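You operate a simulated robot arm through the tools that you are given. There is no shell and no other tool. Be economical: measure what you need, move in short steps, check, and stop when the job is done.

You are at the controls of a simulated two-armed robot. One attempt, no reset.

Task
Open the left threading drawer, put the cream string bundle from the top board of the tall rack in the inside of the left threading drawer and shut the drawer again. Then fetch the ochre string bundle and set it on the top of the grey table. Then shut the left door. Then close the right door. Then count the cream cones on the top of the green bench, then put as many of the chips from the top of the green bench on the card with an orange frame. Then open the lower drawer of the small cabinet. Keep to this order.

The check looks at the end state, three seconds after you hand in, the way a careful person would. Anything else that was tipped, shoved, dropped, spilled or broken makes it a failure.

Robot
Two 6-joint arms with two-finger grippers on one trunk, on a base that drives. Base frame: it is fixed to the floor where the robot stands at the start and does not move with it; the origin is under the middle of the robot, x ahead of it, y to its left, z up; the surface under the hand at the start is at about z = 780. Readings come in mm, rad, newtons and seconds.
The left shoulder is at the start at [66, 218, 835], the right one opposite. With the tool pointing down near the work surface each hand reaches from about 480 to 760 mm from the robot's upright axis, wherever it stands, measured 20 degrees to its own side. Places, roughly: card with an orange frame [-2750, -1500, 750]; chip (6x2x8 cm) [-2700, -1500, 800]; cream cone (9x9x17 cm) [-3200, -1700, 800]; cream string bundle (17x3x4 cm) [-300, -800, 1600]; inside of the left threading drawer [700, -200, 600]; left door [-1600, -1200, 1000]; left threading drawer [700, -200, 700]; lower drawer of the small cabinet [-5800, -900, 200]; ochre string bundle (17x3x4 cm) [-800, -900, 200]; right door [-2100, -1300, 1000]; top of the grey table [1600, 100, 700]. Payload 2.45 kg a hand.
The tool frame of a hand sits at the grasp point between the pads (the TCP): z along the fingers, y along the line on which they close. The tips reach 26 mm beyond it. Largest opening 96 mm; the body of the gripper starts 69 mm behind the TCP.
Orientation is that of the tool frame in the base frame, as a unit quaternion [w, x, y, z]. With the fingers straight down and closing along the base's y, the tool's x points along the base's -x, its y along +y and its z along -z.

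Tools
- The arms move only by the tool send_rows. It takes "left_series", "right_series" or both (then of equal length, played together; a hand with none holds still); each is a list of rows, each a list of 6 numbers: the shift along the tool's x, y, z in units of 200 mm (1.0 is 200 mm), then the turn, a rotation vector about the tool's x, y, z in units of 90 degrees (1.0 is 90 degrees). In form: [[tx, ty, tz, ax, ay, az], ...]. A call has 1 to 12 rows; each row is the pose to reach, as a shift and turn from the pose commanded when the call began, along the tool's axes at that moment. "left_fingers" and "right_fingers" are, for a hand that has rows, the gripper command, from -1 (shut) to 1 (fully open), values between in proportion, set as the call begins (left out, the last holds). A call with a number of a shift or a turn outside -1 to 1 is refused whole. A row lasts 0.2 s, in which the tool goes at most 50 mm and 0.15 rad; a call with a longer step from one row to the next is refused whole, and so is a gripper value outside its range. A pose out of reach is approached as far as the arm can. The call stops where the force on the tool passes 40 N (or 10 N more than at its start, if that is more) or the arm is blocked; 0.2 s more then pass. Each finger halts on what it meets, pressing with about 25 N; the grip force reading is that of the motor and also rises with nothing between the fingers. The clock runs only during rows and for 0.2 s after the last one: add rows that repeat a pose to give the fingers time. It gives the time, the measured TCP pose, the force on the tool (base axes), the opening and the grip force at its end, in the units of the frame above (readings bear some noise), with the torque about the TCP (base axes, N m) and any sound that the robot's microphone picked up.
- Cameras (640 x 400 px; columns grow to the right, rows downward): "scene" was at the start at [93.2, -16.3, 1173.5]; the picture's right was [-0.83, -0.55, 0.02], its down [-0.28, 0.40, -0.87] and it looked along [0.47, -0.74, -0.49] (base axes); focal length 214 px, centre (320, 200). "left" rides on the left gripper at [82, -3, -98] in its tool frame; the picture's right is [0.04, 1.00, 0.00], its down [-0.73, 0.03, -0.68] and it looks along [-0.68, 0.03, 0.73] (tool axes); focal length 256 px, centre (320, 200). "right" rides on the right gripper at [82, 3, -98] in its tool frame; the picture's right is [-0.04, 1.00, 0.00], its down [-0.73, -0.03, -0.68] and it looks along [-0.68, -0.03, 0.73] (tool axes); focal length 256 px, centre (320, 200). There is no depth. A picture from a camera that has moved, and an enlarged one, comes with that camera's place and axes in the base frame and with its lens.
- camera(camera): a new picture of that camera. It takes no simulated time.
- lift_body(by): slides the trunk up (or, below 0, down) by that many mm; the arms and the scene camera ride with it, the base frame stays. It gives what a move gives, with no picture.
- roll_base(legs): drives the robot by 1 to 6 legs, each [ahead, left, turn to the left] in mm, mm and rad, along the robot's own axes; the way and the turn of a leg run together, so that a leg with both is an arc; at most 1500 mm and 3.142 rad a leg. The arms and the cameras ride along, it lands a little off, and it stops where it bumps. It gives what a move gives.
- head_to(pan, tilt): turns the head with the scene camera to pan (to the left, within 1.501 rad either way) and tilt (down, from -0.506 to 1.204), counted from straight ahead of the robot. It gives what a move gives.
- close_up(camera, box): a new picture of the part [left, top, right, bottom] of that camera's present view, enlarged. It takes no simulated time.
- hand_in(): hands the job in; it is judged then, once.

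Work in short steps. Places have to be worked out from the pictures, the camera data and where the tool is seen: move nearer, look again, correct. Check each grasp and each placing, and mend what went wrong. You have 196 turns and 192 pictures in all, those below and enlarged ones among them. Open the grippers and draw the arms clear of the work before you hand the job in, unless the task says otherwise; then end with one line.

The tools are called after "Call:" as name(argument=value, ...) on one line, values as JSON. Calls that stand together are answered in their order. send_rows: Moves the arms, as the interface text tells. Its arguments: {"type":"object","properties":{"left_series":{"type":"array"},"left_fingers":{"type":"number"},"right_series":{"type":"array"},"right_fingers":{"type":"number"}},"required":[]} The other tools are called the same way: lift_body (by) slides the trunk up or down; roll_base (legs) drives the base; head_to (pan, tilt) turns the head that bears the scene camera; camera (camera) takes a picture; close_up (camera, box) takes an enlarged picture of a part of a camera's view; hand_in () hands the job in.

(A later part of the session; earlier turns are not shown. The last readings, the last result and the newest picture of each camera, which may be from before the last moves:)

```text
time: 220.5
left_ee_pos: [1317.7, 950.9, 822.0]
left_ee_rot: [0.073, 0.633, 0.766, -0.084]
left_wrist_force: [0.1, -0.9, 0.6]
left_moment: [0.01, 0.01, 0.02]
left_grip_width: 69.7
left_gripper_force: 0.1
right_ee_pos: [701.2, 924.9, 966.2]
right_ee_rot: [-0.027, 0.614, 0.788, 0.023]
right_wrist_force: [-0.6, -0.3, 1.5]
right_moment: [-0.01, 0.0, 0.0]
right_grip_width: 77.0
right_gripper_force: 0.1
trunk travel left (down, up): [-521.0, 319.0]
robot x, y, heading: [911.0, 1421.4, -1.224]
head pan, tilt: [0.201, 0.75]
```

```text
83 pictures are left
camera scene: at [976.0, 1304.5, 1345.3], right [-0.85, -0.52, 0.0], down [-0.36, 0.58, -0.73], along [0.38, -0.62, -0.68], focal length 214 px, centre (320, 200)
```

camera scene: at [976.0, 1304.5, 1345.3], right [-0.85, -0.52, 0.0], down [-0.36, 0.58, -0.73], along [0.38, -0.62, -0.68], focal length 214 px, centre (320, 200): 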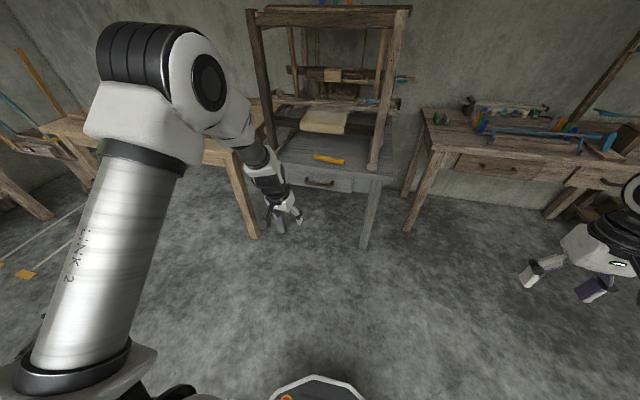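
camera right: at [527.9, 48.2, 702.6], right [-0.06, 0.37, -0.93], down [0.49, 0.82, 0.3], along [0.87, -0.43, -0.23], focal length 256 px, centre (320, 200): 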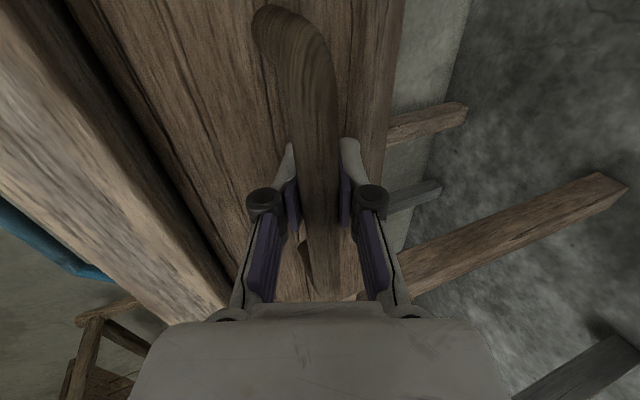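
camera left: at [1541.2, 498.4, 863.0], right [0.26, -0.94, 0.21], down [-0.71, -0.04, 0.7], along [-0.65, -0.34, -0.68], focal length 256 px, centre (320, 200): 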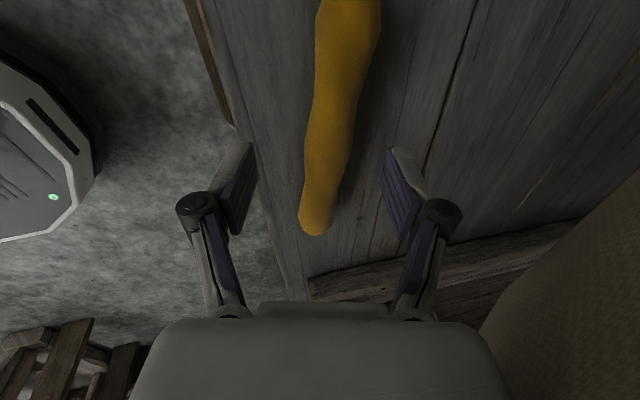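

The left arm bends again. Now the doors: I drive back right past the bench and rack to view them.

Call:
roll_base(legs=[[0, -500, 0], [430, 0, 0], [0, -1400, 0], [0, -900, 0]])

Call:
head_to(pan=-0.1, tilt=0.35)

Call:
camera(camera="scene")

Call:
head_to(pan=-0.8, tilt=0.35)

Call:
camera(camera="scene")

```text
time: 236.5
left_ee_pos: [-1083.8, -427.8, 820.9]
left_ee_rot: [0.075, 0.618, 0.778, -0.083]
left_wrist_force: [-0.6, -0.4, -0.2]
left_moment: [-0.02, 0.01, 0.02]
left_grip_width: 69.7
left_gripper_force: 0.0
right_ee_pos: [-1699.3, -479.6, 966.6]
right_ee_rot: [-0.028, 0.599, 0.8, 0.023]
right_wrist_force: [-0.6, 0.1, -0.6]
right_moment: [0.02, -0.01, 0.01]
right_grip_width: 76.9
right_gripper_force: 0.1
trunk travel left (down, up): [-521.0, 319.0]
robot x, y, heading: [-1504.1, 26.8, -1.174]
head pan, tilt: [0.201, 0.75]
```

```text
time: 237.3
left_ee_pos: [-1083.0, -428.9, 821.5]
left_ee_rot: [0.075, 0.618, 0.779, -0.083]
left_wrist_force: [0.6, 0.0, 0.5]
left_moment: [0.03, 0.0, 0.01]
left_grip_width: 69.6
left_gripper_force: 0.1
right_ee_pos: [-1699.0, -479.3, 967.6]
right_ee_rot: [-0.028, 0.599, 0.8, 0.023]
right_wrist_force: [-0.1, -0.4, -1.0]
right_moment: [0.01, 0.03, 0.0]
right_grip_width: 77.0
right_gripper_force: 0.0
trunk travel left (down, up): [-521.0, 319.0]
robot x, y, heading: [-1504.6, 29.3, -1.181]
head pan, tilt: [-0.099, 0.351]
```

```text
82 pictures are left
camera scene: at [-1458.4, -107.7, 1381.0], right [-0.96, -0.29, 0.0], down [-0.1, 0.33, -0.94], along [0.27, -0.9, -0.34], focal length 214 px, centre (320, 200)
```

scene: 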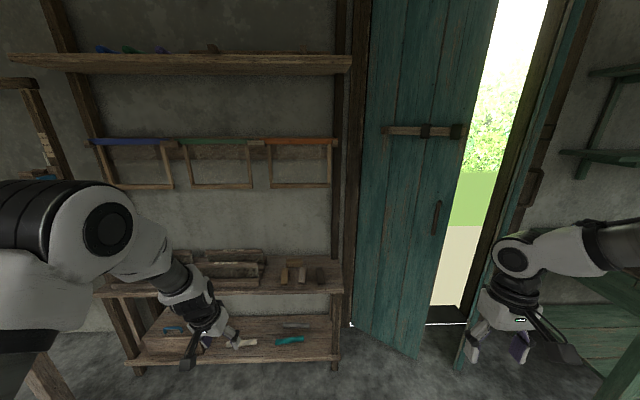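

```text
time: 238.4
left_ee_pos: [-1083.6, -429.0, 821.4]
left_ee_rot: [0.075, 0.618, 0.778, -0.083]
left_wrist_force: [-0.2, 0.4, -0.5]
left_moment: [0.05, 0.0, 0.01]
left_grip_width: 69.5
left_gripper_force: 0.0
right_ee_pos: [-1699.1, -478.7, 966.5]
right_ee_rot: [-0.028, 0.599, 0.8, 0.022]
right_wrist_force: [1.0, -0.2, 0.2]
right_moment: [0.01, -0.01, 0.02]
right_grip_width: 76.7
right_gripper_force: 0.0
trunk travel left (down, up): [-521.0, 319.0]
robot x, y, heading: [-1507.8, 28.5, -1.179]
head pan, tilt: [-0.799, 0.351]
```

```text
81 pictures are left
camera scene: at [-1522.3, -104.0, 1381.1], right [-0.92, 0.4, 0.0], down [0.14, 0.32, -0.94], along [-0.37, -0.86, -0.34], focal length 214 px, centre (320, 200)
```

scene: 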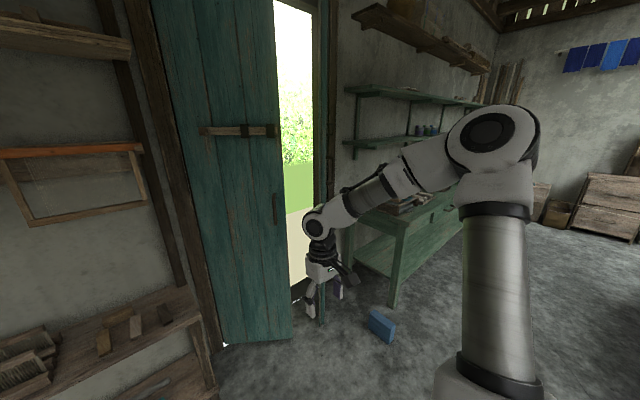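

Both leaves open inward: left leaf from its hinge (-1355,-1260) to its free edge (-1795,-1164), right leaf's free edge about (-2010,-1200). Two loose blocks lie near (-1600,-718) and (-2353,-938), so I stand between them. I pitch the left hand forward, close it and drive there.

Call:
send_rows(left_series=[[0, 0, 0, 0, -0.09, 0], [0, 0, 0, 0, -0.18, 0], [0, 0, 0, 0, -0.27, 0], [0, 0, 0, 0, -0.36, 0], [0, 0, 0, 0, -0.45, 0], [0, 0, 0, 0, -0.54, 0], [0, 0, 0, 0, -0.6, 0], [0, 0, 0, 0, -0.6, 0]], left_fingers=-1)

Call:
roll_base(legs=[[0, 0, -0.06], [0, -655, 0], [240, 0, 0]])

Call:
head_to(pan=0.1, tilt=0.6)

Call:
camera(camera="scene")

Call:
head_to(pan=-0.6, tilt=0.7)

Call:
camera(camera="scene")

```text
time: 240.2
left_ee_pos: [-1085.8, -468.2, 843.0]
left_ee_rot: [0.383, 0.518, 0.661, -0.384]
left_wrist_force: [-0.1, 0.4, -0.5]
left_moment: [0.02, -0.01, 0.05]
left_grip_width: 0.0
left_gripper_force: 25.3
left hand out of reach, approached as far as the arm can: row 2, 4, 5, 6, 7, 8
right_ee_pos: [-1699.1, -477.3, 967.1]
right_ee_rot: [-0.027, 0.598, 0.8, 0.023]
right_wrist_force: [0.3, -1.2, -0.3]
right_moment: [-0.02, 0.0, -0.01]
right_grip_width: 76.7
right_gripper_force: 0.1
trunk travel left (down, up): [-521.0, 319.0]
robot x, y, heading: [-1505.3, 28.0, -1.181]
head pan, tilt: [-0.799, 0.351]
```

```text
time: 245.7
left_ee_pos: [-1658.1, -934.6, 842.5]
left_ee_rot: [0.372, 0.538, 0.645, -0.395]
left_wrist_force: [0.6, 0.0, 0.6]
left_moment: [-0.02, 0.03, 0.0]
left_grip_width: 0.0
left_gripper_force: 24.9
right_ee_pos: [-2271.9, -910.0, 967.4]
right_ee_rot: [-0.027, 0.622, 0.782, 0.024]
right_wrist_force: [-0.2, -0.3, -0.5]
right_moment: [-0.02, 0.02, 0.0]
right_grip_width: 76.6
right_gripper_force: 0.0
trunk travel left (down, up): [-521.0, 319.0]
robot x, y, heading: [-2046.1, -412.7, -1.24]
head pan, tilt: [-0.799, 0.351]
```

```text
time: 246.9
left_ee_pos: [-1658.4, -935.9, 842.3]
left_ee_rot: [0.372, 0.538, 0.646, -0.395]
left_wrist_force: [0.1, 0.1, 0.5]
left_moment: [0.01, 0.04, 0.0]
left_grip_width: 0.0
left_gripper_force: 25.2
right_ee_pos: [-2272.0, -908.4, 966.1]
right_ee_rot: [-0.027, 0.622, 0.782, 0.023]
right_wrist_force: [-0.2, -0.3, -0.3]
right_moment: [-0.01, -0.02, 0.0]
right_grip_width: 76.8
right_gripper_force: 0.1
trunk travel left (down, up): [-521.0, 319.0]
robot x, y, heading: [-2050.2, -415.2, -1.244]
head pan, tilt: [0.099, 0.6]
```

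```text
80 pictures are left
camera scene: at [-1994.6, -543.1, 1358.4], right [-0.91, -0.42, 0.0], down [-0.23, 0.51, -0.83], along [0.34, -0.75, -0.56], focal length 214 px, centre (320, 200)
```

scene: 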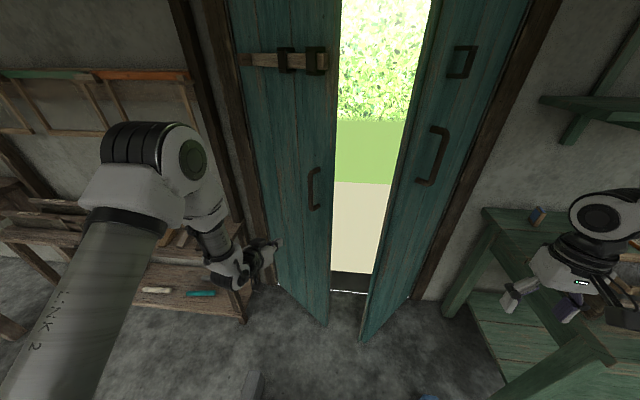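

```text
time: 247.9
left_ee_pos: [-1659.9, -935.5, 843.3]
left_ee_rot: [0.372, 0.537, 0.646, -0.394]
left_wrist_force: [0.0, 0.9, -0.1]
left_moment: [-0.01, -0.01, 0.0]
left_grip_width: 0.0
left_gripper_force: 25.1
right_ee_pos: [-2272.1, -909.5, 966.6]
right_ee_rot: [-0.026, 0.622, 0.782, 0.023]
right_wrist_force: [0.3, 0.3, 0.2]
right_moment: [0.0, 0.01, 0.0]
right_grip_width: 76.6
right_gripper_force: 0.0
trunk travel left (down, up): [-521.0, 319.0]
robot x, y, heading: [-2049.1, -414.0, -1.239]
head pan, tilt: [-0.6, 0.7]
```

```text
79 pictures are left
camera scene: at [-2053.9, -544.6, 1349.7], right [-0.96, 0.27, 0.0], down [0.17, 0.62, -0.76], along [-0.2, -0.74, -0.64], focal length 214 px, centre (320, 200)
```

scene: 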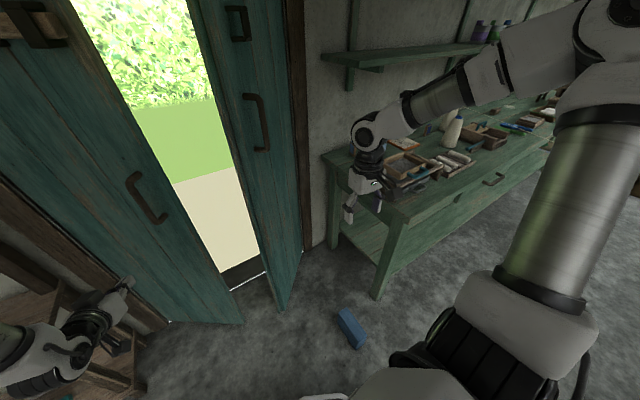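

Both leaves and handles are clear in view, and the left hand points at the left leaf at about 70% of its width. I shift the right hand 70 mm further right for clearance, then push with the left by driving ahead 230 first.

Call:
send_rows(right_series=[[0, -0.18, 0, 0, 0, 0], [0, -0.35, 0, 0, 0, 0], [0, -0.35, 0, 0, 0, 0]])

Call:
roll_base(legs=[[190, 0, 0]])

Call:
head_to(pan=0.1, tilt=0.6)

Call:
camera(camera="scene")

```text
time: 248.7
left_ee_pos: [-1657.8, -934.0, 843.2]
left_ee_rot: [0.372, 0.537, 0.646, -0.395]
left_wrist_force: [0.5, 0.5, 0.0]
left_moment: [0.02, -0.01, -0.03]
left_grip_width: 0.0
left_gripper_force: 25.1
right_ee_pos: [-2328.6, -942.3, 954.1]
right_ee_rot: [-0.028, 0.623, 0.782, 0.024]
right_wrist_force: [-0.3, -0.1, 0.3]
right_moment: [-0.01, 0.03, -0.01]
right_grip_width: 76.7
right_gripper_force: 0.0
right hand out of reach, approached as far as the arm can: row 1, 2, 3
trunk travel left (down, up): [-521.0, 319.0]
robot x, y, heading: [-2049.7, -414.0, -1.242]
head pan, tilt: [-0.6, 0.7]
```

```text
time: 250.3
left_ee_pos: [-1593.3, -1108.0, 842.6]
left_ee_rot: [0.373, 0.535, 0.648, -0.393]
left_wrist_force: [0.5, -1.1, 0.0]
left_moment: [-0.01, 0.02, -0.02]
left_grip_width: 0.0
left_gripper_force: 25.0
right_ee_pos: [-2263.3, -1121.7, 955.4]
right_ee_rot: [-0.028, 0.618, 0.785, 0.023]
right_wrist_force: [0.4, -1.3, -0.7]
right_moment: [0.0, -0.02, -0.03]
right_grip_width: 76.6
right_gripper_force: 0.0
trunk travel left (down, up): [-521.0, 319.0]
robot x, y, heading: [-1986.6, -594.1, -1.229]
head pan, tilt: [-0.6, 0.7]
```

```text
time: 251.3
left_ee_pos: [-1593.3, -1108.3, 842.0]
left_ee_rot: [0.373, 0.536, 0.648, -0.393]
left_wrist_force: [-0.2, 0.1, -0.1]
left_moment: [-0.01, -0.01, -0.03]
left_grip_width: 0.0
left_gripper_force: 25.1
right_ee_pos: [-2262.6, -1120.2, 954.1]
right_ee_rot: [-0.028, 0.618, 0.785, 0.024]
right_wrist_force: [-0.2, 0.1, -0.6]
right_moment: [0.0, 0.0, 0.02]
right_grip_width: 76.7
right_gripper_force: 0.0
trunk travel left (down, up): [-521.0, 319.0]
robot x, y, heading: [-1987.5, -591.8, -1.233]
head pan, tilt: [0.099, 0.6]
```

```text
78 pictures are left
camera scene: at [-1932.3, -719.5, 1358.3], right [-0.91, -0.42, 0.0], down [-0.24, 0.51, -0.82], along [0.35, -0.75, -0.57], focal length 214 px, centre (320, 200)
```

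scene: 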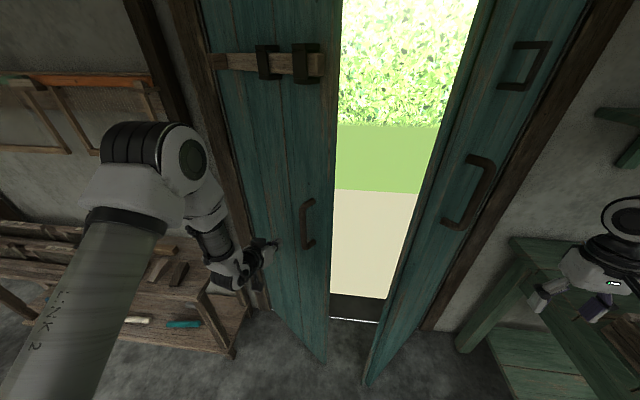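

The tip is about 60 mm from the leaf. I push on, driving 130 ahead and 40 right to keep leverage.

Call:
roll_base(legs=[[130, -40, 0]])

Call:
camera(camera="scene")

```text
time: 252.7
left_ee_pos: [-1588.7, -1245.5, 841.4]
left_ee_rot: [0.372, 0.536, 0.647, -0.393]
left_wrist_force: [0.1, -0.2, -0.3]
left_moment: [-0.02, -0.01, -0.04]
left_grip_width: 0.1
left_gripper_force: 24.9
right_ee_pos: [-2257.7, -1256.9, 954.4]
right_ee_rot: [-0.028, 0.62, 0.784, 0.023]
right_wrist_force: [-0.6, -1.2, -0.2]
right_moment: [0.03, 0.0, -0.01]
right_grip_width: 76.8
right_gripper_force: 0.1
trunk travel left (down, up): [-521.0, 319.0]
robot x, y, heading: [-1982.8, -727.3, -1.233]
head pan, tilt: [0.099, 0.6]
```

```text
77 pictures are left
camera scene: at [-1926.1, -856.6, 1358.2], right [-0.91, -0.42, 0.0], down [-0.24, 0.51, -0.82], along [0.35, -0.75, -0.57], focal length 214 px, centre (320, 200)
```

scene: 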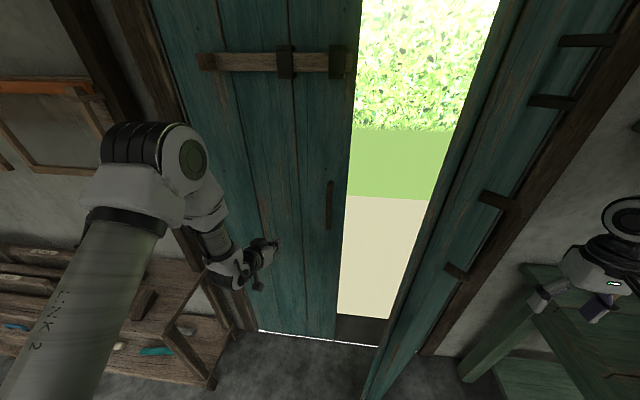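

The left leaf is nearly shut. I push further in two short drives until it stops.

Call:
roll_base(legs=[[50, -5, 0]])

Call:
roll_base(legs=[[25, 0, 0]])

Call:
camera(camera="scene")

```text
time: 253.6
left_ee_pos: [-1576.3, -1295.4, 841.1]
left_ee_rot: [0.372, 0.537, 0.647, -0.394]
left_wrist_force: [-0.4, 0.4, -0.3]
left_moment: [-0.01, 0.0, 0.02]
left_grip_width: 0.0
left_gripper_force: 25.5
right_ee_pos: [-2245.5, -1305.3, 953.9]
right_ee_rot: [-0.029, 0.621, 0.783, 0.024]
right_wrist_force: [0.1, -0.8, -0.7]
right_moment: [0.05, 0.04, 0.0]
right_grip_width: 76.5
right_gripper_force: 0.1
trunk travel left (down, up): [-521.0, 319.0]
robot x, y, heading: [-1967.3, -773.9, -1.234]
head pan, tilt: [0.099, 0.6]
```

```text
time: 254.4
left_ee_pos: [-1575.0, -1300.1, 842.4]
left_ee_rot: [0.37, 0.538, 0.648, -0.393]
left_wrist_force: [-8.1, 19.9, 10.9]
left_moment: [-0.26, -0.13, 0.0]
left_grip_width: 0.0
left_gripper_force: 25.3
right_ee_pos: [-2243.1, -1314.7, 956.5]
right_ee_rot: [-0.026, 0.619, 0.785, 0.022]
right_wrist_force: [-0.3, -0.6, -0.4]
right_moment: [-0.02, 0.0, -0.04]
right_grip_width: 76.8
right_gripper_force: 0.1
trunk travel left (down, up): [-521.0, 319.0]
robot x, y, heading: [-1967.5, -785.4, -1.234]
head pan, tilt: [0.099, 0.6]
stopped in leg 1: the force on the tool passed its limit at 64 N (the readings are from after the stop); the commanded pose is now the measured one
```

```text
76 pictures are left
camera scene: at [-1912.5, -911.7, 1358.9], right [-0.91, -0.42, 0.0], down [-0.24, 0.51, -0.83], along [0.35, -0.75, -0.56], focal length 214 px, centre (320, 200)
```

scene: 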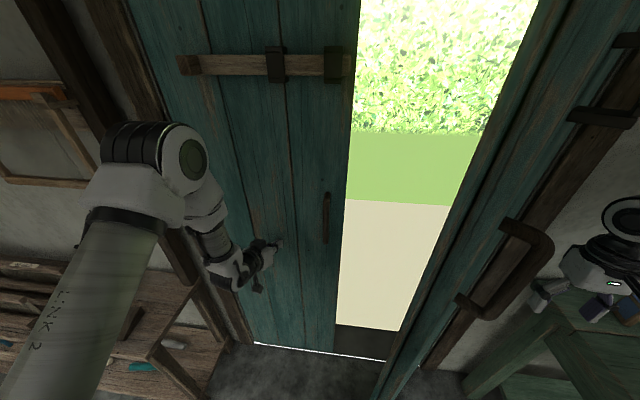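

The left door hit its stop and its foot lines up with the sill, so it is shut. I back 350 mm, pitch the right hand forward and close it for the right leaf.

Call:
roll_base(legs=[[-350, 0, 0]])

Call:
send_rows(right_series=[[0, 0, 0, 0, -0.09, 0], [0, 0, 0, 0, -0.18, 0], [0, 0, 0, 0, -0.27, 0], [0, 0, 0, 0, -0.36, 0], [0, 0, 0, 0, -0.45, 0], [0, 0, 0, 0, -0.54, 0], [0, 0, 0, 0, -0.63, 0], [0, 0, 0, 0, -0.72, 0], [0, 0, 0, 0, -0.72, 0]], right_fingers=-1)

Call:
head_to(pan=-0.1, tilt=0.6)

Call:
camera(camera="scene")

```text
time: 256.7
left_ee_pos: [-1696.5, -973.8, 840.0]
left_ee_rot: [0.365, 0.544, 0.644, -0.395]
left_wrist_force: [-0.8, 0.9, 0.0]
left_moment: [-0.04, 0.02, 0.06]
left_grip_width: 0.2
left_gripper_force: 25.2
right_ee_pos: [-2364.7, -977.8, 955.4]
right_ee_rot: [-0.028, 0.626, 0.779, 0.024]
right_wrist_force: [0.2, 0.2, 0.7]
right_moment: [0.01, -0.04, 0.02]
right_grip_width: 76.8
right_gripper_force: 0.0
trunk travel left (down, up): [-521.0, 319.0]
robot x, y, heading: [-2077.4, -455.8, -1.256]
head pan, tilt: [0.099, 0.6]
```

```text
time: 258.7
left_ee_pos: [-1696.4, -974.4, 839.3]
left_ee_rot: [0.366, 0.543, 0.645, -0.395]
left_wrist_force: [-0.2, -1.1, 0.2]
left_moment: [0.03, -0.03, -0.02]
left_grip_width: 0.0
left_gripper_force: 25.3
right_ee_pos: [-2307.6, -1049.7, 927.7]
right_ee_rot: [0.395, 0.541, 0.672, -0.317]
right_wrist_force: [-0.1, -0.2, -0.2]
right_moment: [0.0, 0.03, -0.03]
right_grip_width: 0.0
right_gripper_force: 24.9
right hand out of reach, approached as far as the arm can: row 1, 2, 3, 4, 5, 6, 7, 8, 9
trunk travel left (down, up): [-521.0, 319.0]
robot x, y, heading: [-2079.2, -453.5, -1.252]
head pan, tilt: [0.099, 0.6]
```

```text
time: 259.4
left_ee_pos: [-1695.8, -974.5, 839.3]
left_ee_rot: [0.365, 0.544, 0.644, -0.396]
left_wrist_force: [0.5, 0.0, -0.9]
left_moment: [0.0, 0.02, 0.0]
left_grip_width: 0.0
left_gripper_force: 24.8
right_ee_pos: [-2307.6, -1049.6, 928.2]
right_ee_rot: [0.395, 0.54, 0.673, -0.315]
right_wrist_force: [-0.5, -0.2, 0.2]
right_moment: [0.01, -0.03, 0.04]
right_grip_width: 0.0
right_gripper_force: 24.8
trunk travel left (down, up): [-521.0, 319.0]
robot x, y, heading: [-2079.8, -455.8, -1.251]
head pan, tilt: [-0.099, 0.6]
```

```text
75 pictures are left
camera scene: at [-2042.9, -588.3, 1358.3], right [-0.98, -0.22, 0.0], down [-0.12, 0.55, -0.82], along [0.18, -0.8, -0.57], focal length 214 px, centre (320, 200)
```

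scene: 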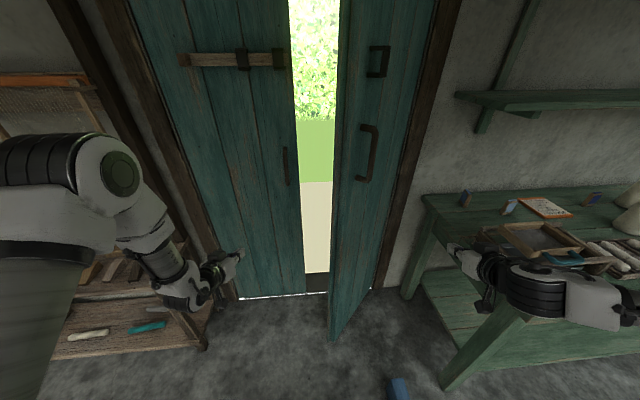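

The left door is shut. The right hand points forward but too far right; I shift it 120 mm left with the arm so that I can stay clear of the grey block.

Call:
send_rows(right_series=[[0, 0.15, 0, 0, 0, 0], [0, 0.3, 0, 0, 0, 0], [0, 0.45, 0, 0, 0, 0], [0, 0.6, 0, 0, 0, 0], [0, 0.75, 0, 0, 0, 0], [0, 0.75, 0, 0, 0, 0]])

Call:
camera(camera="scene")

```text
time: 260.8
left_ee_pos: [-1695.9, -974.3, 839.6]
left_ee_rot: [0.365, 0.544, 0.644, -0.395]
left_wrist_force: [-0.1, -0.1, -0.3]
left_moment: [0.01, 0.0, 0.02]
left_grip_width: 0.2
left_gripper_force: 24.7
right_ee_pos: [-2243.1, -1048.1, 984.4]
right_ee_rot: [0.393, 0.541, 0.673, -0.315]
right_wrist_force: [0.6, -0.3, 0.3]
right_moment: [0.01, 0.04, 0.03]
right_grip_width: 0.0
right_gripper_force: 25.3
right hand out of reach, approached as far as the arm can: row 1, 2, 3, 4, 5, 6
trunk travel left (down, up): [-521.0, 319.0]
robot x, y, heading: [-2077.6, -451.0, -1.247]
head pan, tilt: [-0.099, 0.6]
```

```text
74 pictures are left
camera scene: at [-2042.5, -588.3, 1358.3], right [-0.98, -0.22, 0.0], down [-0.12, 0.55, -0.82], along [0.18, -0.8, -0.57], focal length 214 px, centre (320, 200)
```

scene: 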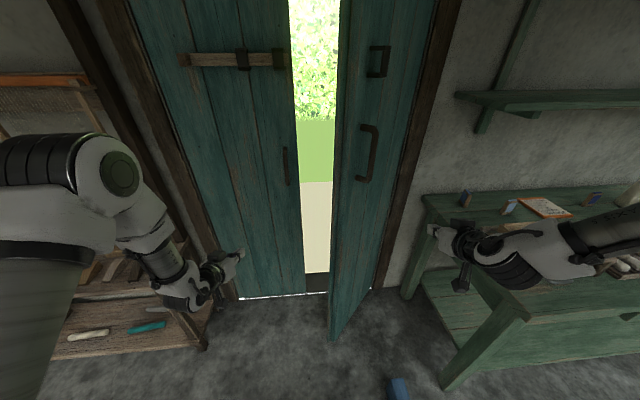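

The right hand is nearer. Before driving ahead I must draw the left hand back so it does not meet the shut left door first.

Call:
send_rows(left_series=[[0.08, 0, -0.2, 0, 0.08, 0], [0.16, 0, -0.4, 0, 0.16, 0], [0.24, 0, -0.6, 0, 0.24, 0], [0.3, 0, -0.75, 0, 0.32, 0], [0.38, 0, -0.95, 0, 0.4, 0], [0.38, 0, -0.95, 0, 0.4, 0]])

Call:
camera(camera="scene")

```text
time: 262.2
left_ee_pos: [-1729.6, -802.4, 856.8]
left_ee_rot: [0.148, 0.639, 0.726, -0.207]
left_wrist_force: [0.2, -1.0, -0.5]
left_moment: [-0.01, -0.02, 0.01]
left_grip_width: 0.2
left_gripper_force: 25.1
left hand out of reach, approached as far as the arm can: row 1, 2, 3, 4, 5, 6
right_ee_pos: [-2243.2, -1048.5, 983.5]
right_ee_rot: [0.392, 0.541, 0.673, -0.315]
right_wrist_force: [0.5, -0.7, -0.3]
right_moment: [0.0, 0.0, -0.02]
right_grip_width: 0.0
right_gripper_force: 25.0
trunk travel left (down, up): [-521.0, 319.0]
robot x, y, heading: [-2079.2, -452.1, -1.246]
head pan, tilt: [-0.099, 0.6]
```

```text
73 pictures are left
camera scene: at [-2043.2, -588.3, 1358.3], right [-0.98, -0.22, 0.0], down [-0.12, 0.55, -0.82], along [0.18, -0.8, -0.57], focal length 214 px, centre (320, 200)
```

scene: 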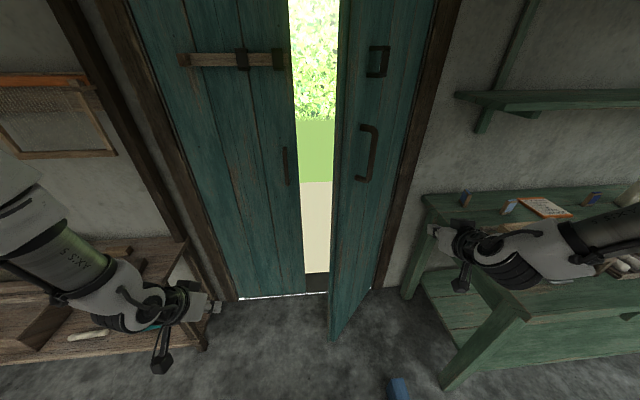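

The left hand is back. Turning the base 0.2 rad left lets the right hand push along a better line while staying between the two blocks. I turn, lower 100 mm, and approach the right leaf.

Call:
roll_base(legs=[[0, 0, 0.2]])

Call:
lift_body(by=-100)

Call:
roll_base(legs=[[130, -37, 0]])

Call:
head_to(pan=-0.2, tilt=0.6)

Call:
camera(camera="scene")

```text
time: 263.4
left_ee_pos: [-1666.9, -728.4, 855.6]
left_ee_rot: [0.168, 0.564, 0.785, -0.193]
left_wrist_force: [0.2, -0.5, -0.9]
left_moment: [0.0, 0.03, 0.02]
left_grip_width: 0.1
left_gripper_force: 24.9
right_ee_pos: [-2122.6, -1070.7, 984.7]
right_ee_rot: [0.423, 0.471, 0.724, -0.273]
right_wrist_force: [0.3, -0.3, 0.0]
right_moment: [0.02, -0.02, 0.02]
right_grip_width: 0.0
right_gripper_force: 25.2
trunk travel left (down, up): [-521.0, 319.0]
robot x, y, heading: [-2077.6, -448.7, -1.054]
head pan, tilt: [-0.099, 0.6]
```

```text
time: 264.7
left_ee_pos: [-1668.2, -727.6, 756.5]
left_ee_rot: [0.168, 0.563, 0.786, -0.192]
left_wrist_force: [0.6, -0.6, -0.7]
left_moment: [0.0, 0.01, -0.01]
left_grip_width: 0.3
left_gripper_force: 25.1
right_ee_pos: [-2122.3, -1069.1, 884.3]
right_ee_rot: [0.423, 0.472, 0.723, -0.275]
right_wrist_force: [-0.3, 0.9, -0.3]
right_moment: [-0.01, -0.01, 0.02]
right_grip_width: 0.0
right_gripper_force: 24.9
trunk travel left (down, up): [-421.0, 419.0]
robot x, y, heading: [-2076.8, -455.8, -1.052]
head pan, tilt: [-0.099, 0.6]
```

```text
time: 266.0
left_ee_pos: [-1636.1, -859.4, 754.9]
left_ee_rot: [0.167, 0.565, 0.785, -0.191]
left_wrist_force: [-0.1, -0.8, -0.7]
left_moment: [-0.02, 0.02, -0.01]
left_grip_width: 0.0
left_gripper_force: 25.0
right_ee_pos: [-2091.9, -1198.6, 883.6]
right_ee_rot: [0.422, 0.473, 0.723, -0.275]
right_wrist_force: [-0.1, -0.1, 0.2]
right_moment: [0.0, -0.01, 0.03]
right_grip_width: 0.0
right_gripper_force: 25.1
trunk travel left (down, up): [-421.0, 419.0]
robot x, y, heading: [-2047.7, -581.6, -1.05]
head pan, tilt: [-0.099, 0.6]
```

```text
time: 266.7
left_ee_pos: [-1636.2, -857.3, 757.0]
left_ee_rot: [0.169, 0.563, 0.786, -0.192]
left_wrist_force: [0.2, -0.3, 0.3]
left_moment: [-0.03, 0.04, -0.01]
left_grip_width: 0.1
left_gripper_force: 24.9
right_ee_pos: [-2091.8, -1198.7, 884.2]
right_ee_rot: [0.422, 0.472, 0.724, -0.274]
right_wrist_force: [0.6, 0.4, 0.3]
right_moment: [0.0, 0.0, 0.0]
right_grip_width: 0.0
right_gripper_force: 24.7
trunk travel left (down, up): [-421.0, 419.0]
robot x, y, heading: [-2047.0, -582.5, -1.055]
head pan, tilt: [-0.201, 0.6]
```

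```text
72 pictures are left
camera scene: at [-1994.5, -711.1, 1258.4], right [-0.95, -0.31, 0.0], down [-0.18, 0.54, -0.83], along [0.26, -0.78, -0.56], focal length 214 px, centre (320, 200)
```

scene: 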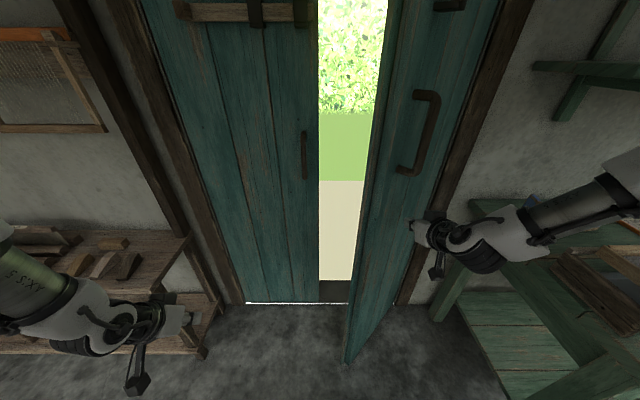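

The tip is at the right leaf's face below its handle. I push forward 110 mm, then further.

Call:
roll_base(legs=[[110, 0, 0]])

Call:
camera(camera="scene")

```text
time: 267.9
left_ee_pos: [-1581.5, -955.2, 755.6]
left_ee_rot: [0.167, 0.565, 0.785, -0.191]
left_wrist_force: [-0.5, -0.6, 0.0]
left_moment: [0.06, 0.01, 0.0]
left_grip_width: 0.0
left_gripper_force: 25.0
right_ee_pos: [-2036.7, -1296.6, 882.5]
right_ee_rot: [0.422, 0.472, 0.724, -0.275]
right_wrist_force: [0.7, -0.4, -0.3]
right_moment: [-0.02, 0.0, 0.04]
right_grip_width: 0.2
right_gripper_force: 24.9
trunk travel left (down, up): [-421.0, 419.0]
robot x, y, heading: [-1993.7, -678.6, -1.049]
head pan, tilt: [-0.201, 0.6]
```

```text
71 pictures are left
camera scene: at [-1938.5, -809.7, 1258.1], right [-0.95, -0.31, 0.0], down [-0.18, 0.54, -0.82], along [0.26, -0.78, -0.57], focal length 214 px, centre (320, 200)
```

scene: 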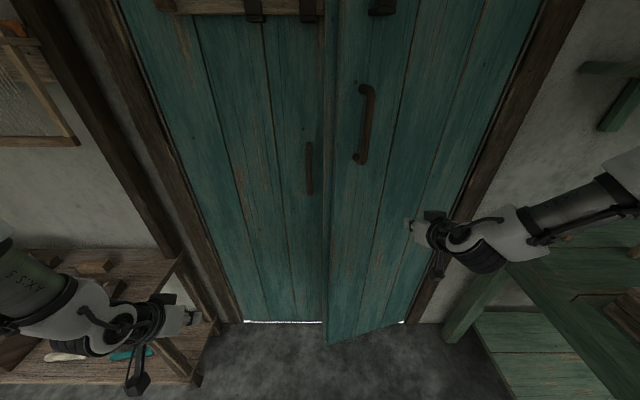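

The right leaf follows and nearly meets the left. I push the remaining distance in short drives.

Call:
roll_base(legs=[[45, 0, 0]])

Call:
roll_base(legs=[[30, 0, 0]])

Call:
camera(camera="scene")

```text
time: 268.8
left_ee_pos: [-1558.9, -992.9, 754.7]
left_ee_rot: [0.166, 0.564, 0.786, -0.192]
left_wrist_force: [0.8, -0.3, -0.9]
left_moment: [0.0, 0.0, 0.01]
left_grip_width: 0.1
left_gripper_force: 24.8
right_ee_pos: [-2013.9, -1334.9, 882.5]
right_ee_rot: [0.421, 0.473, 0.724, -0.275]
right_wrist_force: [0.3, -0.5, -0.4]
right_moment: [0.0, -0.03, 0.01]
right_grip_width: 0.0
right_gripper_force: 24.5
trunk travel left (down, up): [-421.0, 419.0]
robot x, y, heading: [-1968.3, -722.9, -1.052]
head pan, tilt: [-0.201, 0.6]
```

```text
time: 269.6
left_ee_pos: [-1544.8, -1018.4, 755.5]
left_ee_rot: [0.167, 0.564, 0.785, -0.192]
left_wrist_force: [-0.2, -0.3, 0.7]
left_moment: [0.03, 0.04, -0.03]
left_grip_width: 0.1
left_gripper_force: 25.1
right_ee_pos: [-2001.0, -1360.0, 883.0]
right_ee_rot: [0.422, 0.473, 0.723, -0.275]
right_wrist_force: [0.3, -0.5, -0.1]
right_moment: [-0.01, 0.02, 0.01]
right_grip_width: 0.0
right_gripper_force: 25.0
trunk travel left (down, up): [-421.0, 419.0]
robot x, y, heading: [-1958.2, -742.1, -1.056]
head pan, tilt: [-0.201, 0.6]
```

```text
70 pictures are left
camera scene: at [-1902.5, -873.0, 1258.2], right [-0.95, -0.31, 0.0], down [-0.18, 0.54, -0.82], along [0.26, -0.78, -0.57], focal length 214 px, centre (320, 200)
```

scene: 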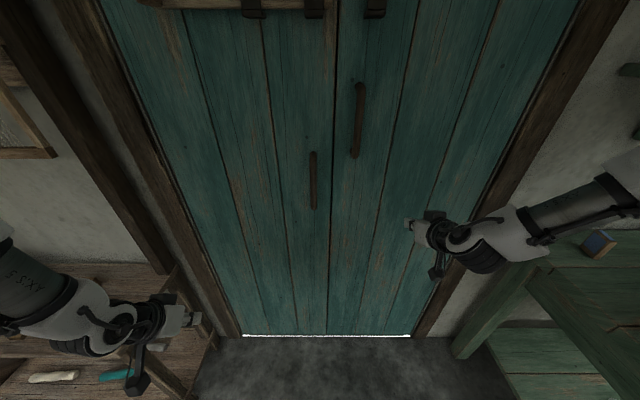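

It seems almost shut, but with no resistance yet. I keep pushing until it stops.

Call:
roll_base(legs=[[40, 0, 0]])

Call:
roll_base(legs=[[30, 0, 0]])

Call:
camera(camera="scene")

```text
time: 270.5
left_ee_pos: [-1525.5, -1052.6, 755.5]
left_ee_rot: [0.166, 0.565, 0.785, -0.192]
left_wrist_force: [0.1, 0.3, -0.6]
left_moment: [0.06, 0.02, 0.04]
left_grip_width: 0.2
left_gripper_force: 25.0
right_ee_pos: [-1980.2, -1394.9, 882.5]
right_ee_rot: [0.422, 0.473, 0.724, -0.274]
right_wrist_force: [0.5, 1.4, 0.5]
right_moment: [-0.01, -0.01, 0.0]
right_grip_width: 0.0
right_gripper_force: 25.4
trunk travel left (down, up): [-421.0, 419.0]
robot x, y, heading: [-1932.7, -777.2, -1.053]
head pan, tilt: [-0.201, 0.6]
```

```text
time: 271.3
left_ee_pos: [-1510.0, -1078.7, 755.6]
left_ee_rot: [0.167, 0.565, 0.785, -0.192]
left_wrist_force: [1.0, -0.4, -0.1]
left_moment: [0.04, 0.01, -0.01]
left_grip_width: 0.0
left_gripper_force: 24.8
right_ee_pos: [-1964.9, -1420.3, 883.0]
right_ee_rot: [0.422, 0.472, 0.724, -0.275]
right_wrist_force: [0.9, -0.4, 0.3]
right_moment: [-0.02, -0.01, -0.01]
right_grip_width: 0.2
right_gripper_force: 24.8
trunk travel left (down, up): [-421.0, 419.0]
robot x, y, heading: [-1922.8, -802.4, -1.052]
head pan, tilt: [-0.201, 0.6]
```

```text
69 pictures are left
camera scene: at [-1868.4, -932.9, 1258.2], right [-0.95, -0.31, 0.0], down [-0.18, 0.54, -0.82], along [0.26, -0.78, -0.57], focal length 214 px, centre (320, 200)
```

scene: 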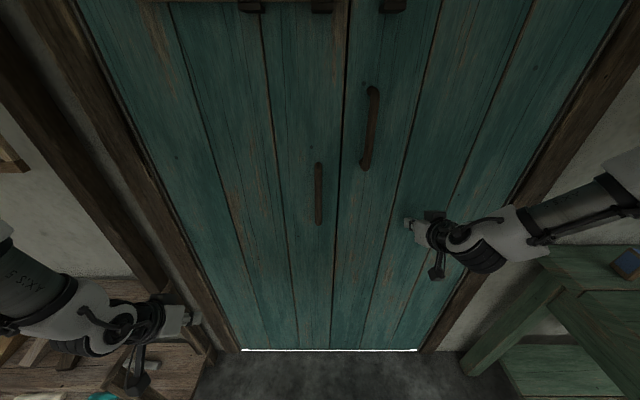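

By the left door's stop position about 15–20 mm remain. I push a bit more.

Call:
roll_base(legs=[[30, 0, 0]])

Call:
camera(camera="scene")

```text
time: 272.1
left_ee_pos: [-1506.0, -1089.1, 756.8]
left_ee_rot: [0.169, 0.564, 0.785, -0.193]
left_wrist_force: [0.4, 0.2, -0.7]
left_moment: [-0.01, -0.01, -0.03]
left_grip_width: 0.2
left_gripper_force: 25.2
right_ee_pos: [-1963.1, -1425.5, 885.0]
right_ee_rot: [0.422, 0.474, 0.722, -0.275]
right_wrist_force: [-8.1, 17.3, 10.9]
right_moment: [-0.25, -0.04, -0.15]
right_grip_width: 0.0
right_gripper_force: 25.6
trunk travel left (down, up): [-421.0, 419.0]
robot x, y, heading: [-1914.3, -811.2, -1.056]
head pan, tilt: [-0.201, 0.6]
stopped in leg 1: the force on the tool passed its limit at 69 N (the readings are from after the stop); the commanded pose is now the measured one
```

```text
68 pictures are left
camera scene: at [-1863.4, -939.9, 1258.9], right [-0.95, -0.31, 0.0], down [-0.17, 0.53, -0.83], along [0.26, -0.79, -0.56], focal length 214 px, centre (320, 200)
```

scene: 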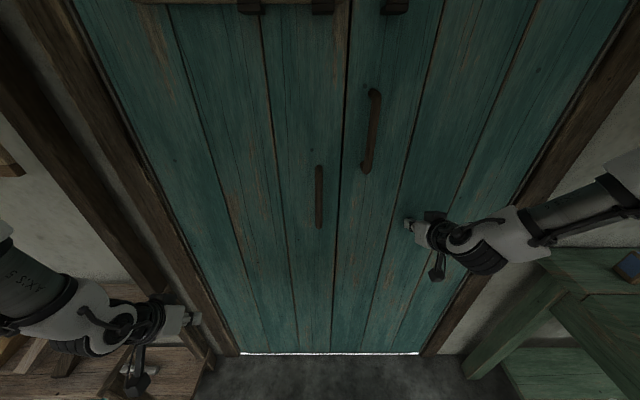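

The right leaf met its stop, so both doors should be shut. I back away and look at the doors and at the green bench.

Call:
roll_base(legs=[[-420, 0, 0]])

Call:
head_to(pan=-0.25, tilt=0.45)

Call:
camera(camera="scene")

Call:
head_to(pan=-1.0, tilt=0.5)

Call:
camera(camera="scene")

```text
time: 274.7
left_ee_pos: [-1712.2, -726.7, 757.2]
left_ee_rot: [0.166, 0.566, 0.784, -0.192]
left_wrist_force: [-0.6, 0.1, 0.0]
left_moment: [0.01, -0.03, -0.01]
left_grip_width: 0.0
left_gripper_force: 25.1
right_ee_pos: [-2169.5, -1062.0, 882.7]
right_ee_rot: [0.421, 0.474, 0.723, -0.274]
right_wrist_force: [-1.4, -0.1, 0.1]
right_moment: [0.01, -0.01, -0.01]
right_grip_width: 0.0
right_gripper_force: 24.7
trunk travel left (down, up): [-421.0, 419.0]
robot x, y, heading: [-2123.2, -450.4, -1.057]
head pan, tilt: [-0.201, 0.6]
```

```text
time: 275.4
left_ee_pos: [-1711.9, -725.6, 755.3]
left_ee_rot: [0.167, 0.565, 0.784, -0.193]
left_wrist_force: [-0.1, -0.1, -0.2]
left_moment: [0.0, 0.0, -0.02]
left_grip_width: 0.0
left_gripper_force: 25.3
right_ee_pos: [-2167.7, -1062.5, 882.5]
right_ee_rot: [0.422, 0.474, 0.723, -0.274]
right_wrist_force: [0.4, -0.2, 0.4]
right_moment: [-0.03, -0.02, 0.01]
right_grip_width: 0.1
right_gripper_force: 24.8
trunk travel left (down, up): [-421.0, 419.0]
robot x, y, heading: [-2122.8, -453.1, -1.056]
head pan, tilt: [-0.25, 0.45]
```

```text
67 pictures are left
camera scene: at [-2072.4, -583.5, 1271.8], right [-0.97, -0.26, 0.0], down [-0.11, 0.42, -0.9], along [0.24, -0.87, -0.44], focal length 214 px, centre (320, 200)
```

scene: 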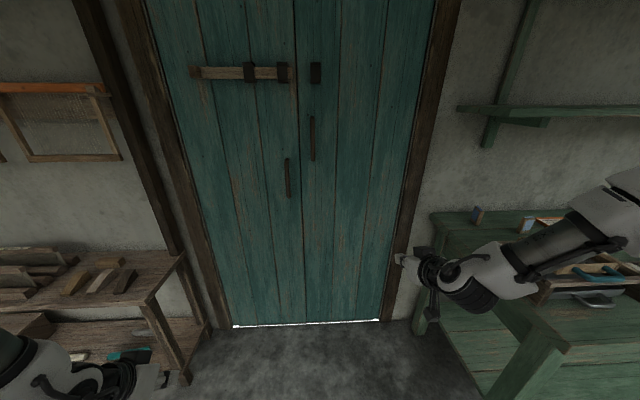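

```text
time: 276.5
left_ee_pos: [-1711.7, -725.8, 755.7]
left_ee_rot: [0.166, 0.566, 0.784, -0.193]
left_wrist_force: [0.1, -0.2, -0.1]
left_moment: [0.02, 0.02, 0.04]
left_grip_width: 0.0
left_gripper_force: 25.2
right_ee_pos: [-2168.8, -1063.2, 882.8]
right_ee_rot: [0.422, 0.474, 0.723, -0.274]
right_wrist_force: [-0.8, 0.5, 0.1]
right_moment: [0.02, -0.02, 0.0]
right_grip_width: 0.0
right_gripper_force: 24.9
trunk travel left (down, up): [-421.0, 419.0]
robot x, y, heading: [-2121.7, -451.1, -1.057]
head pan, tilt: [-1.0, 0.499]
```

```text
66 pictures are left
camera scene: at [-2139.0, -575.2, 1267.4], right [-0.88, 0.47, 0.0], down [0.22, 0.42, -0.88], along [-0.41, -0.78, -0.48], focal length 214 px, centre (320, 200)
```

scene: 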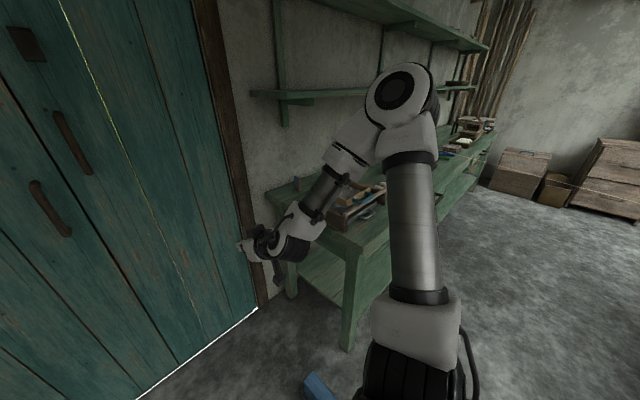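

Both doors are shut flush. I raise the trunk 300 mm, back off, and bring the right hand back to pointing down.

Call:
lift_body(by=300)

Call:
roll_base(legs=[[-250, 0, 0]])

Call:
send_rows(right_series=[[0, 0, 0, 0, 0.09, 0], [0, 0, 0, 0, 0.18, 0], [0, 0, 0, 0, 0.27, 0], [0, 0, 0, 0, 0.36, 0], [0, 0, 0, 0, 0.45, 0], [0, 0, 0, 0, 0.54, 0], [0, 0, 0, 0, 0.63, 0], [0, 0, 0, 0, 0.68, 0], [0, 0, 0, 0, 0.68, 0]], right_fingers=0.5)

Call:
roll_base(legs=[[0, 0, -0.2], [0, -650, 0]])

Call:
head_to(pan=-0.2, tilt=0.55)

Call:
camera(camera="scene")

```text
time: 279.5
left_ee_pos: [-1712.5, -726.4, 1056.0]
left_ee_rot: [0.166, 0.566, 0.784, -0.193]
left_wrist_force: [-0.3, -0.5, -0.2]
left_moment: [0.0, 0.01, 0.0]
left_grip_width: 0.4
left_gripper_force: 25.2
right_ee_pos: [-2168.1, -1062.8, 1182.8]
right_ee_rot: [0.422, 0.474, 0.723, -0.274]
right_wrist_force: [-0.1, 0.5, -1.0]
right_moment: [0.02, -0.02, 0.02]
right_grip_width: 0.1
right_gripper_force: 25.4
trunk travel left (down, up): [-721.0, 119.0]
robot x, y, heading: [-2126.3, -453.3, -1.058]
head pan, tilt: [-1.0, 0.499]
```

```text
time: 281.3
left_ee_pos: [-1836.0, -510.2, 1055.1]
left_ee_rot: [0.165, 0.569, 0.782, -0.193]
left_wrist_force: [0.3, 0.5, 0.2]
left_moment: [-0.02, 0.01, -0.02]
left_grip_width: 0.0
left_gripper_force: 24.8
right_ee_pos: [-2297.6, -844.4, 1182.5]
right_ee_rot: [0.42, 0.478, 0.721, -0.275]
right_wrist_force: [0.6, 0.1, 0.2]
right_moment: [-0.02, 0.01, 0.04]
right_grip_width: 0.0
right_gripper_force: 25.6
trunk travel left (down, up): [-721.0, 119.0]
robot x, y, heading: [-2242.4, -232.3, -1.063]
head pan, tilt: [-1.0, 0.499]
```

```text
time: 283.3
left_ee_pos: [-1837.5, -510.1, 1057.1]
left_ee_rot: [0.165, 0.569, 0.782, -0.192]
left_wrist_force: [-0.6, -0.2, -0.6]
left_moment: [0.0, 0.02, 0.02]
left_grip_width: 0.0
left_gripper_force: 25.2
right_ee_pos: [-2297.8, -844.2, 1183.6]
right_ee_rot: [-0.006, 0.552, 0.834, 0.006]
right_wrist_force: [-0.4, -0.1, -0.4]
right_moment: [-0.03, 0.0, 0.05]
right_grip_width: 72.0
right_gripper_force: 0.1
trunk travel left (down, up): [-721.0, 119.0]
robot x, y, heading: [-2243.6, -229.5, -1.058]
head pan, tilt: [-1.0, 0.499]
```

```text
time: 287.6
left_ee_pos: [-2505.9, -775.9, 1054.9]
left_ee_rot: [0.146, 0.645, 0.721, -0.209]
left_wrist_force: [0.2, 0.9, 0.6]
left_moment: [0.02, 0.02, 0.01]
left_grip_width: 0.1
left_gripper_force: 25.2
right_ee_pos: [-3023.6, -1013.0, 1183.7]
right_ee_rot: [-0.005, 0.633, 0.774, 0.005]
right_wrist_force: [0.3, -1.0, 0.5]
right_moment: [-0.02, -0.03, -0.04]
right_grip_width: 72.1
right_gripper_force: 0.1
trunk travel left (down, up): [-721.0, 119.0]
robot x, y, heading: [-2850.1, -420.6, -1.265]
head pan, tilt: [-1.0, 0.499]
```

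```text
time: 288.8
left_ee_pos: [-2505.6, -776.7, 1055.3]
left_ee_rot: [0.145, 0.645, 0.721, -0.208]
left_wrist_force: [-0.5, 0.0, 0.2]
left_moment: [0.01, -0.02, -0.01]
left_grip_width: 0.0
left_gripper_force: 25.2
right_ee_pos: [-3024.3, -1013.3, 1183.4]
right_ee_rot: [-0.005, 0.633, 0.774, 0.006]
right_wrist_force: [0.2, 0.0, 0.0]
right_moment: [-0.02, -0.02, 0.0]
right_grip_width: 71.9
right_gripper_force: 0.0
trunk travel left (down, up): [-721.0, 119.0]
robot x, y, heading: [-2849.9, -418.2, -1.265]
head pan, tilt: [-0.201, 0.55]
```

```text
65 pictures are left
camera scene: at [-2824.9, -559.9, 1562.8], right [-0.99, -0.1, 0.0], down [-0.05, 0.52, -0.85], along [0.09, -0.85, -0.52], focal length 214 px, centre (320, 200)
```

scene: 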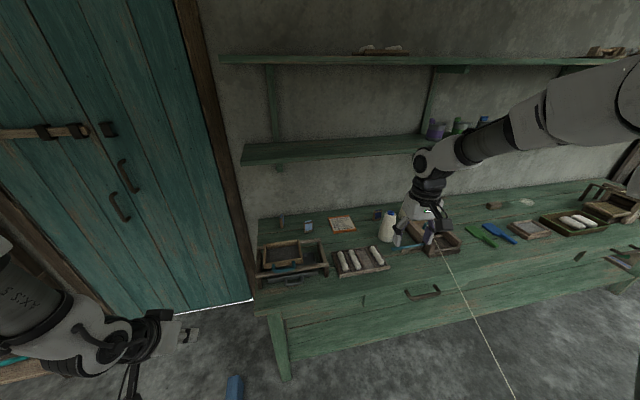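

The green bench is in view, and there is a thin line below the right hand. I enlarge the bench in two parts.

Call:
close_up(camera="scene", box=[240, 180, 448, 310])

Call:
close_up(camera="scene", box=[380, 170, 640, 330])

```text
3.08 times, centred on (344, 245) of scene
camera zoom: at [-2824.9, -559.9, 1562.8], right [-0.99, -0.1, 0.0], down [-0.05, 0.52, -0.85], along [0.09, -0.85, -0.52], focal length 660 px, centre (246, 62)
```

zoom: 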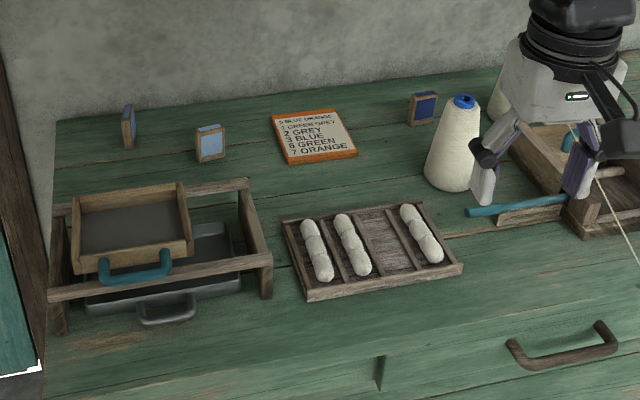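

```text
2.46 times, centred on (510, 250) of scene
camera zoom: at [-2824.9, -559.9, 1562.8], right [-0.99, -0.1, 0.0], down [-0.05, 0.52, -0.85], along [0.09, -0.85, -0.52], focal length 528 px, centre (-148, 77)
```

zoom: 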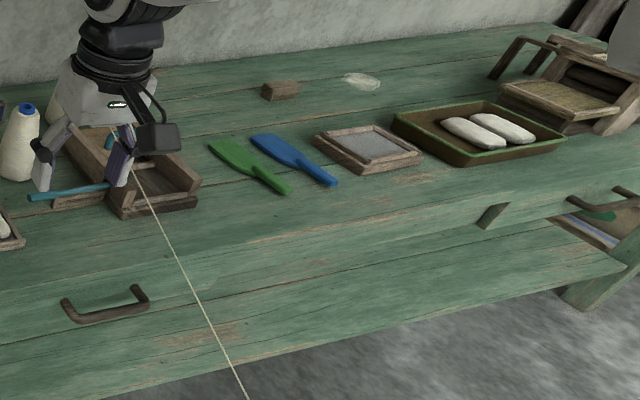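

I see two cones so far, three chips (blue, light blue, dark blue) and the orange-framed card. I draw the right hand back and look again for a full count.

Call:
send_rows(right_series=[[0.2, 0, -0.1, 0, 0, 0], [0.4, 0, -0.2, 0, 0, 0], [0.6, 0, -0.3, 0, 0, 0], [0.8, 0, -0.4, 0, 0, 0], [0.8, 0, -0.4, 0, 0, 0]])

Call:
head_to(pan=-0.45, tilt=0.55)

Call:
camera(camera="scene")

Call:
camera(camera="right")

```text
time: 290.0
left_ee_pos: [-2506.2, -775.7, 1057.2]
left_ee_rot: [0.146, 0.645, 0.721, -0.208]
left_wrist_force: [-0.3, 0.6, 0.5]
left_moment: [0.0, 0.0, 0.02]
left_grip_width: 0.1
left_gripper_force: 25.3
right_ee_pos: [-3029.4, -928.1, 1221.5]
right_ee_rot: [-0.005, 0.632, 0.775, 0.006]
right_wrist_force: [-0.6, 0.3, -0.7]
right_moment: [-0.03, 0.03, 0.0]
right_grip_width: 72.0
right_gripper_force: 0.1
right hand out of reach, approached as far as the arm can: row 3, 4, 5
trunk travel left (down, up): [-721.0, 119.0]
robot x, y, heading: [-2849.6, -422.6, -1.267]
head pan, tilt: [-0.201, 0.55]
```

```text
time: 290.7
left_ee_pos: [-2506.5, -778.6, 1056.7]
left_ee_rot: [0.146, 0.644, 0.721, -0.209]
left_wrist_force: [1.4, -0.7, 0.2]
left_moment: [-0.03, -0.02, 0.0]
left_grip_width: 0.0
left_gripper_force: 25.2
right_ee_pos: [-3027.7, -930.4, 1220.3]
right_ee_rot: [-0.006, 0.633, 0.774, 0.007]
right_wrist_force: [0.0, 0.6, 0.6]
right_moment: [0.07, -0.02, -0.04]
right_grip_width: 72.0
right_gripper_force: 0.0
trunk travel left (down, up): [-721.0, 119.0]
robot x, y, heading: [-2852.0, -424.5, -1.263]
head pan, tilt: [-0.45, 0.55]
```

```text
62 pictures are left
camera scene: at [-2847.1, -559.9, 1562.8], right [-0.99, 0.14, 0.0], down [0.08, 0.52, -0.85], along [-0.12, -0.84, -0.52], focal length 214 px, centre (320, 200)
```

scene: 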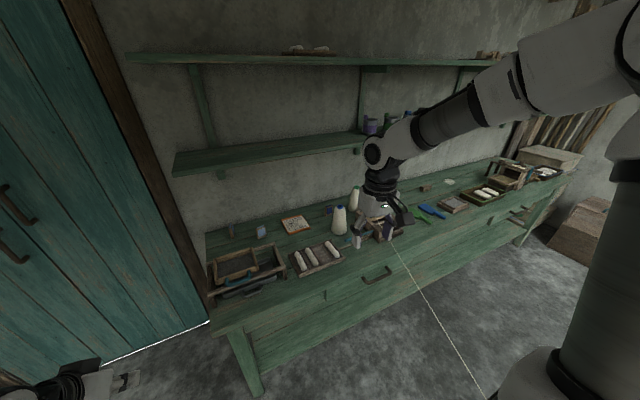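

```text
61 pictures are left
camera right: at [-3041.9, -851.4, 1321.3], right [0.99, 0.16, 0.0], down [0.12, -0.74, 0.67], along [0.11, -0.66, -0.75], focal length 256 px, centre (320, 200)
```

right: 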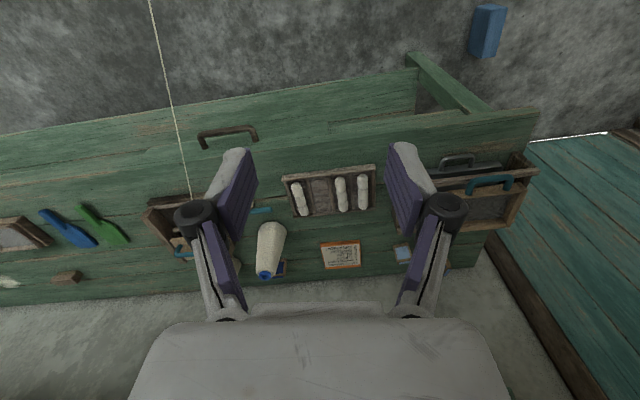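

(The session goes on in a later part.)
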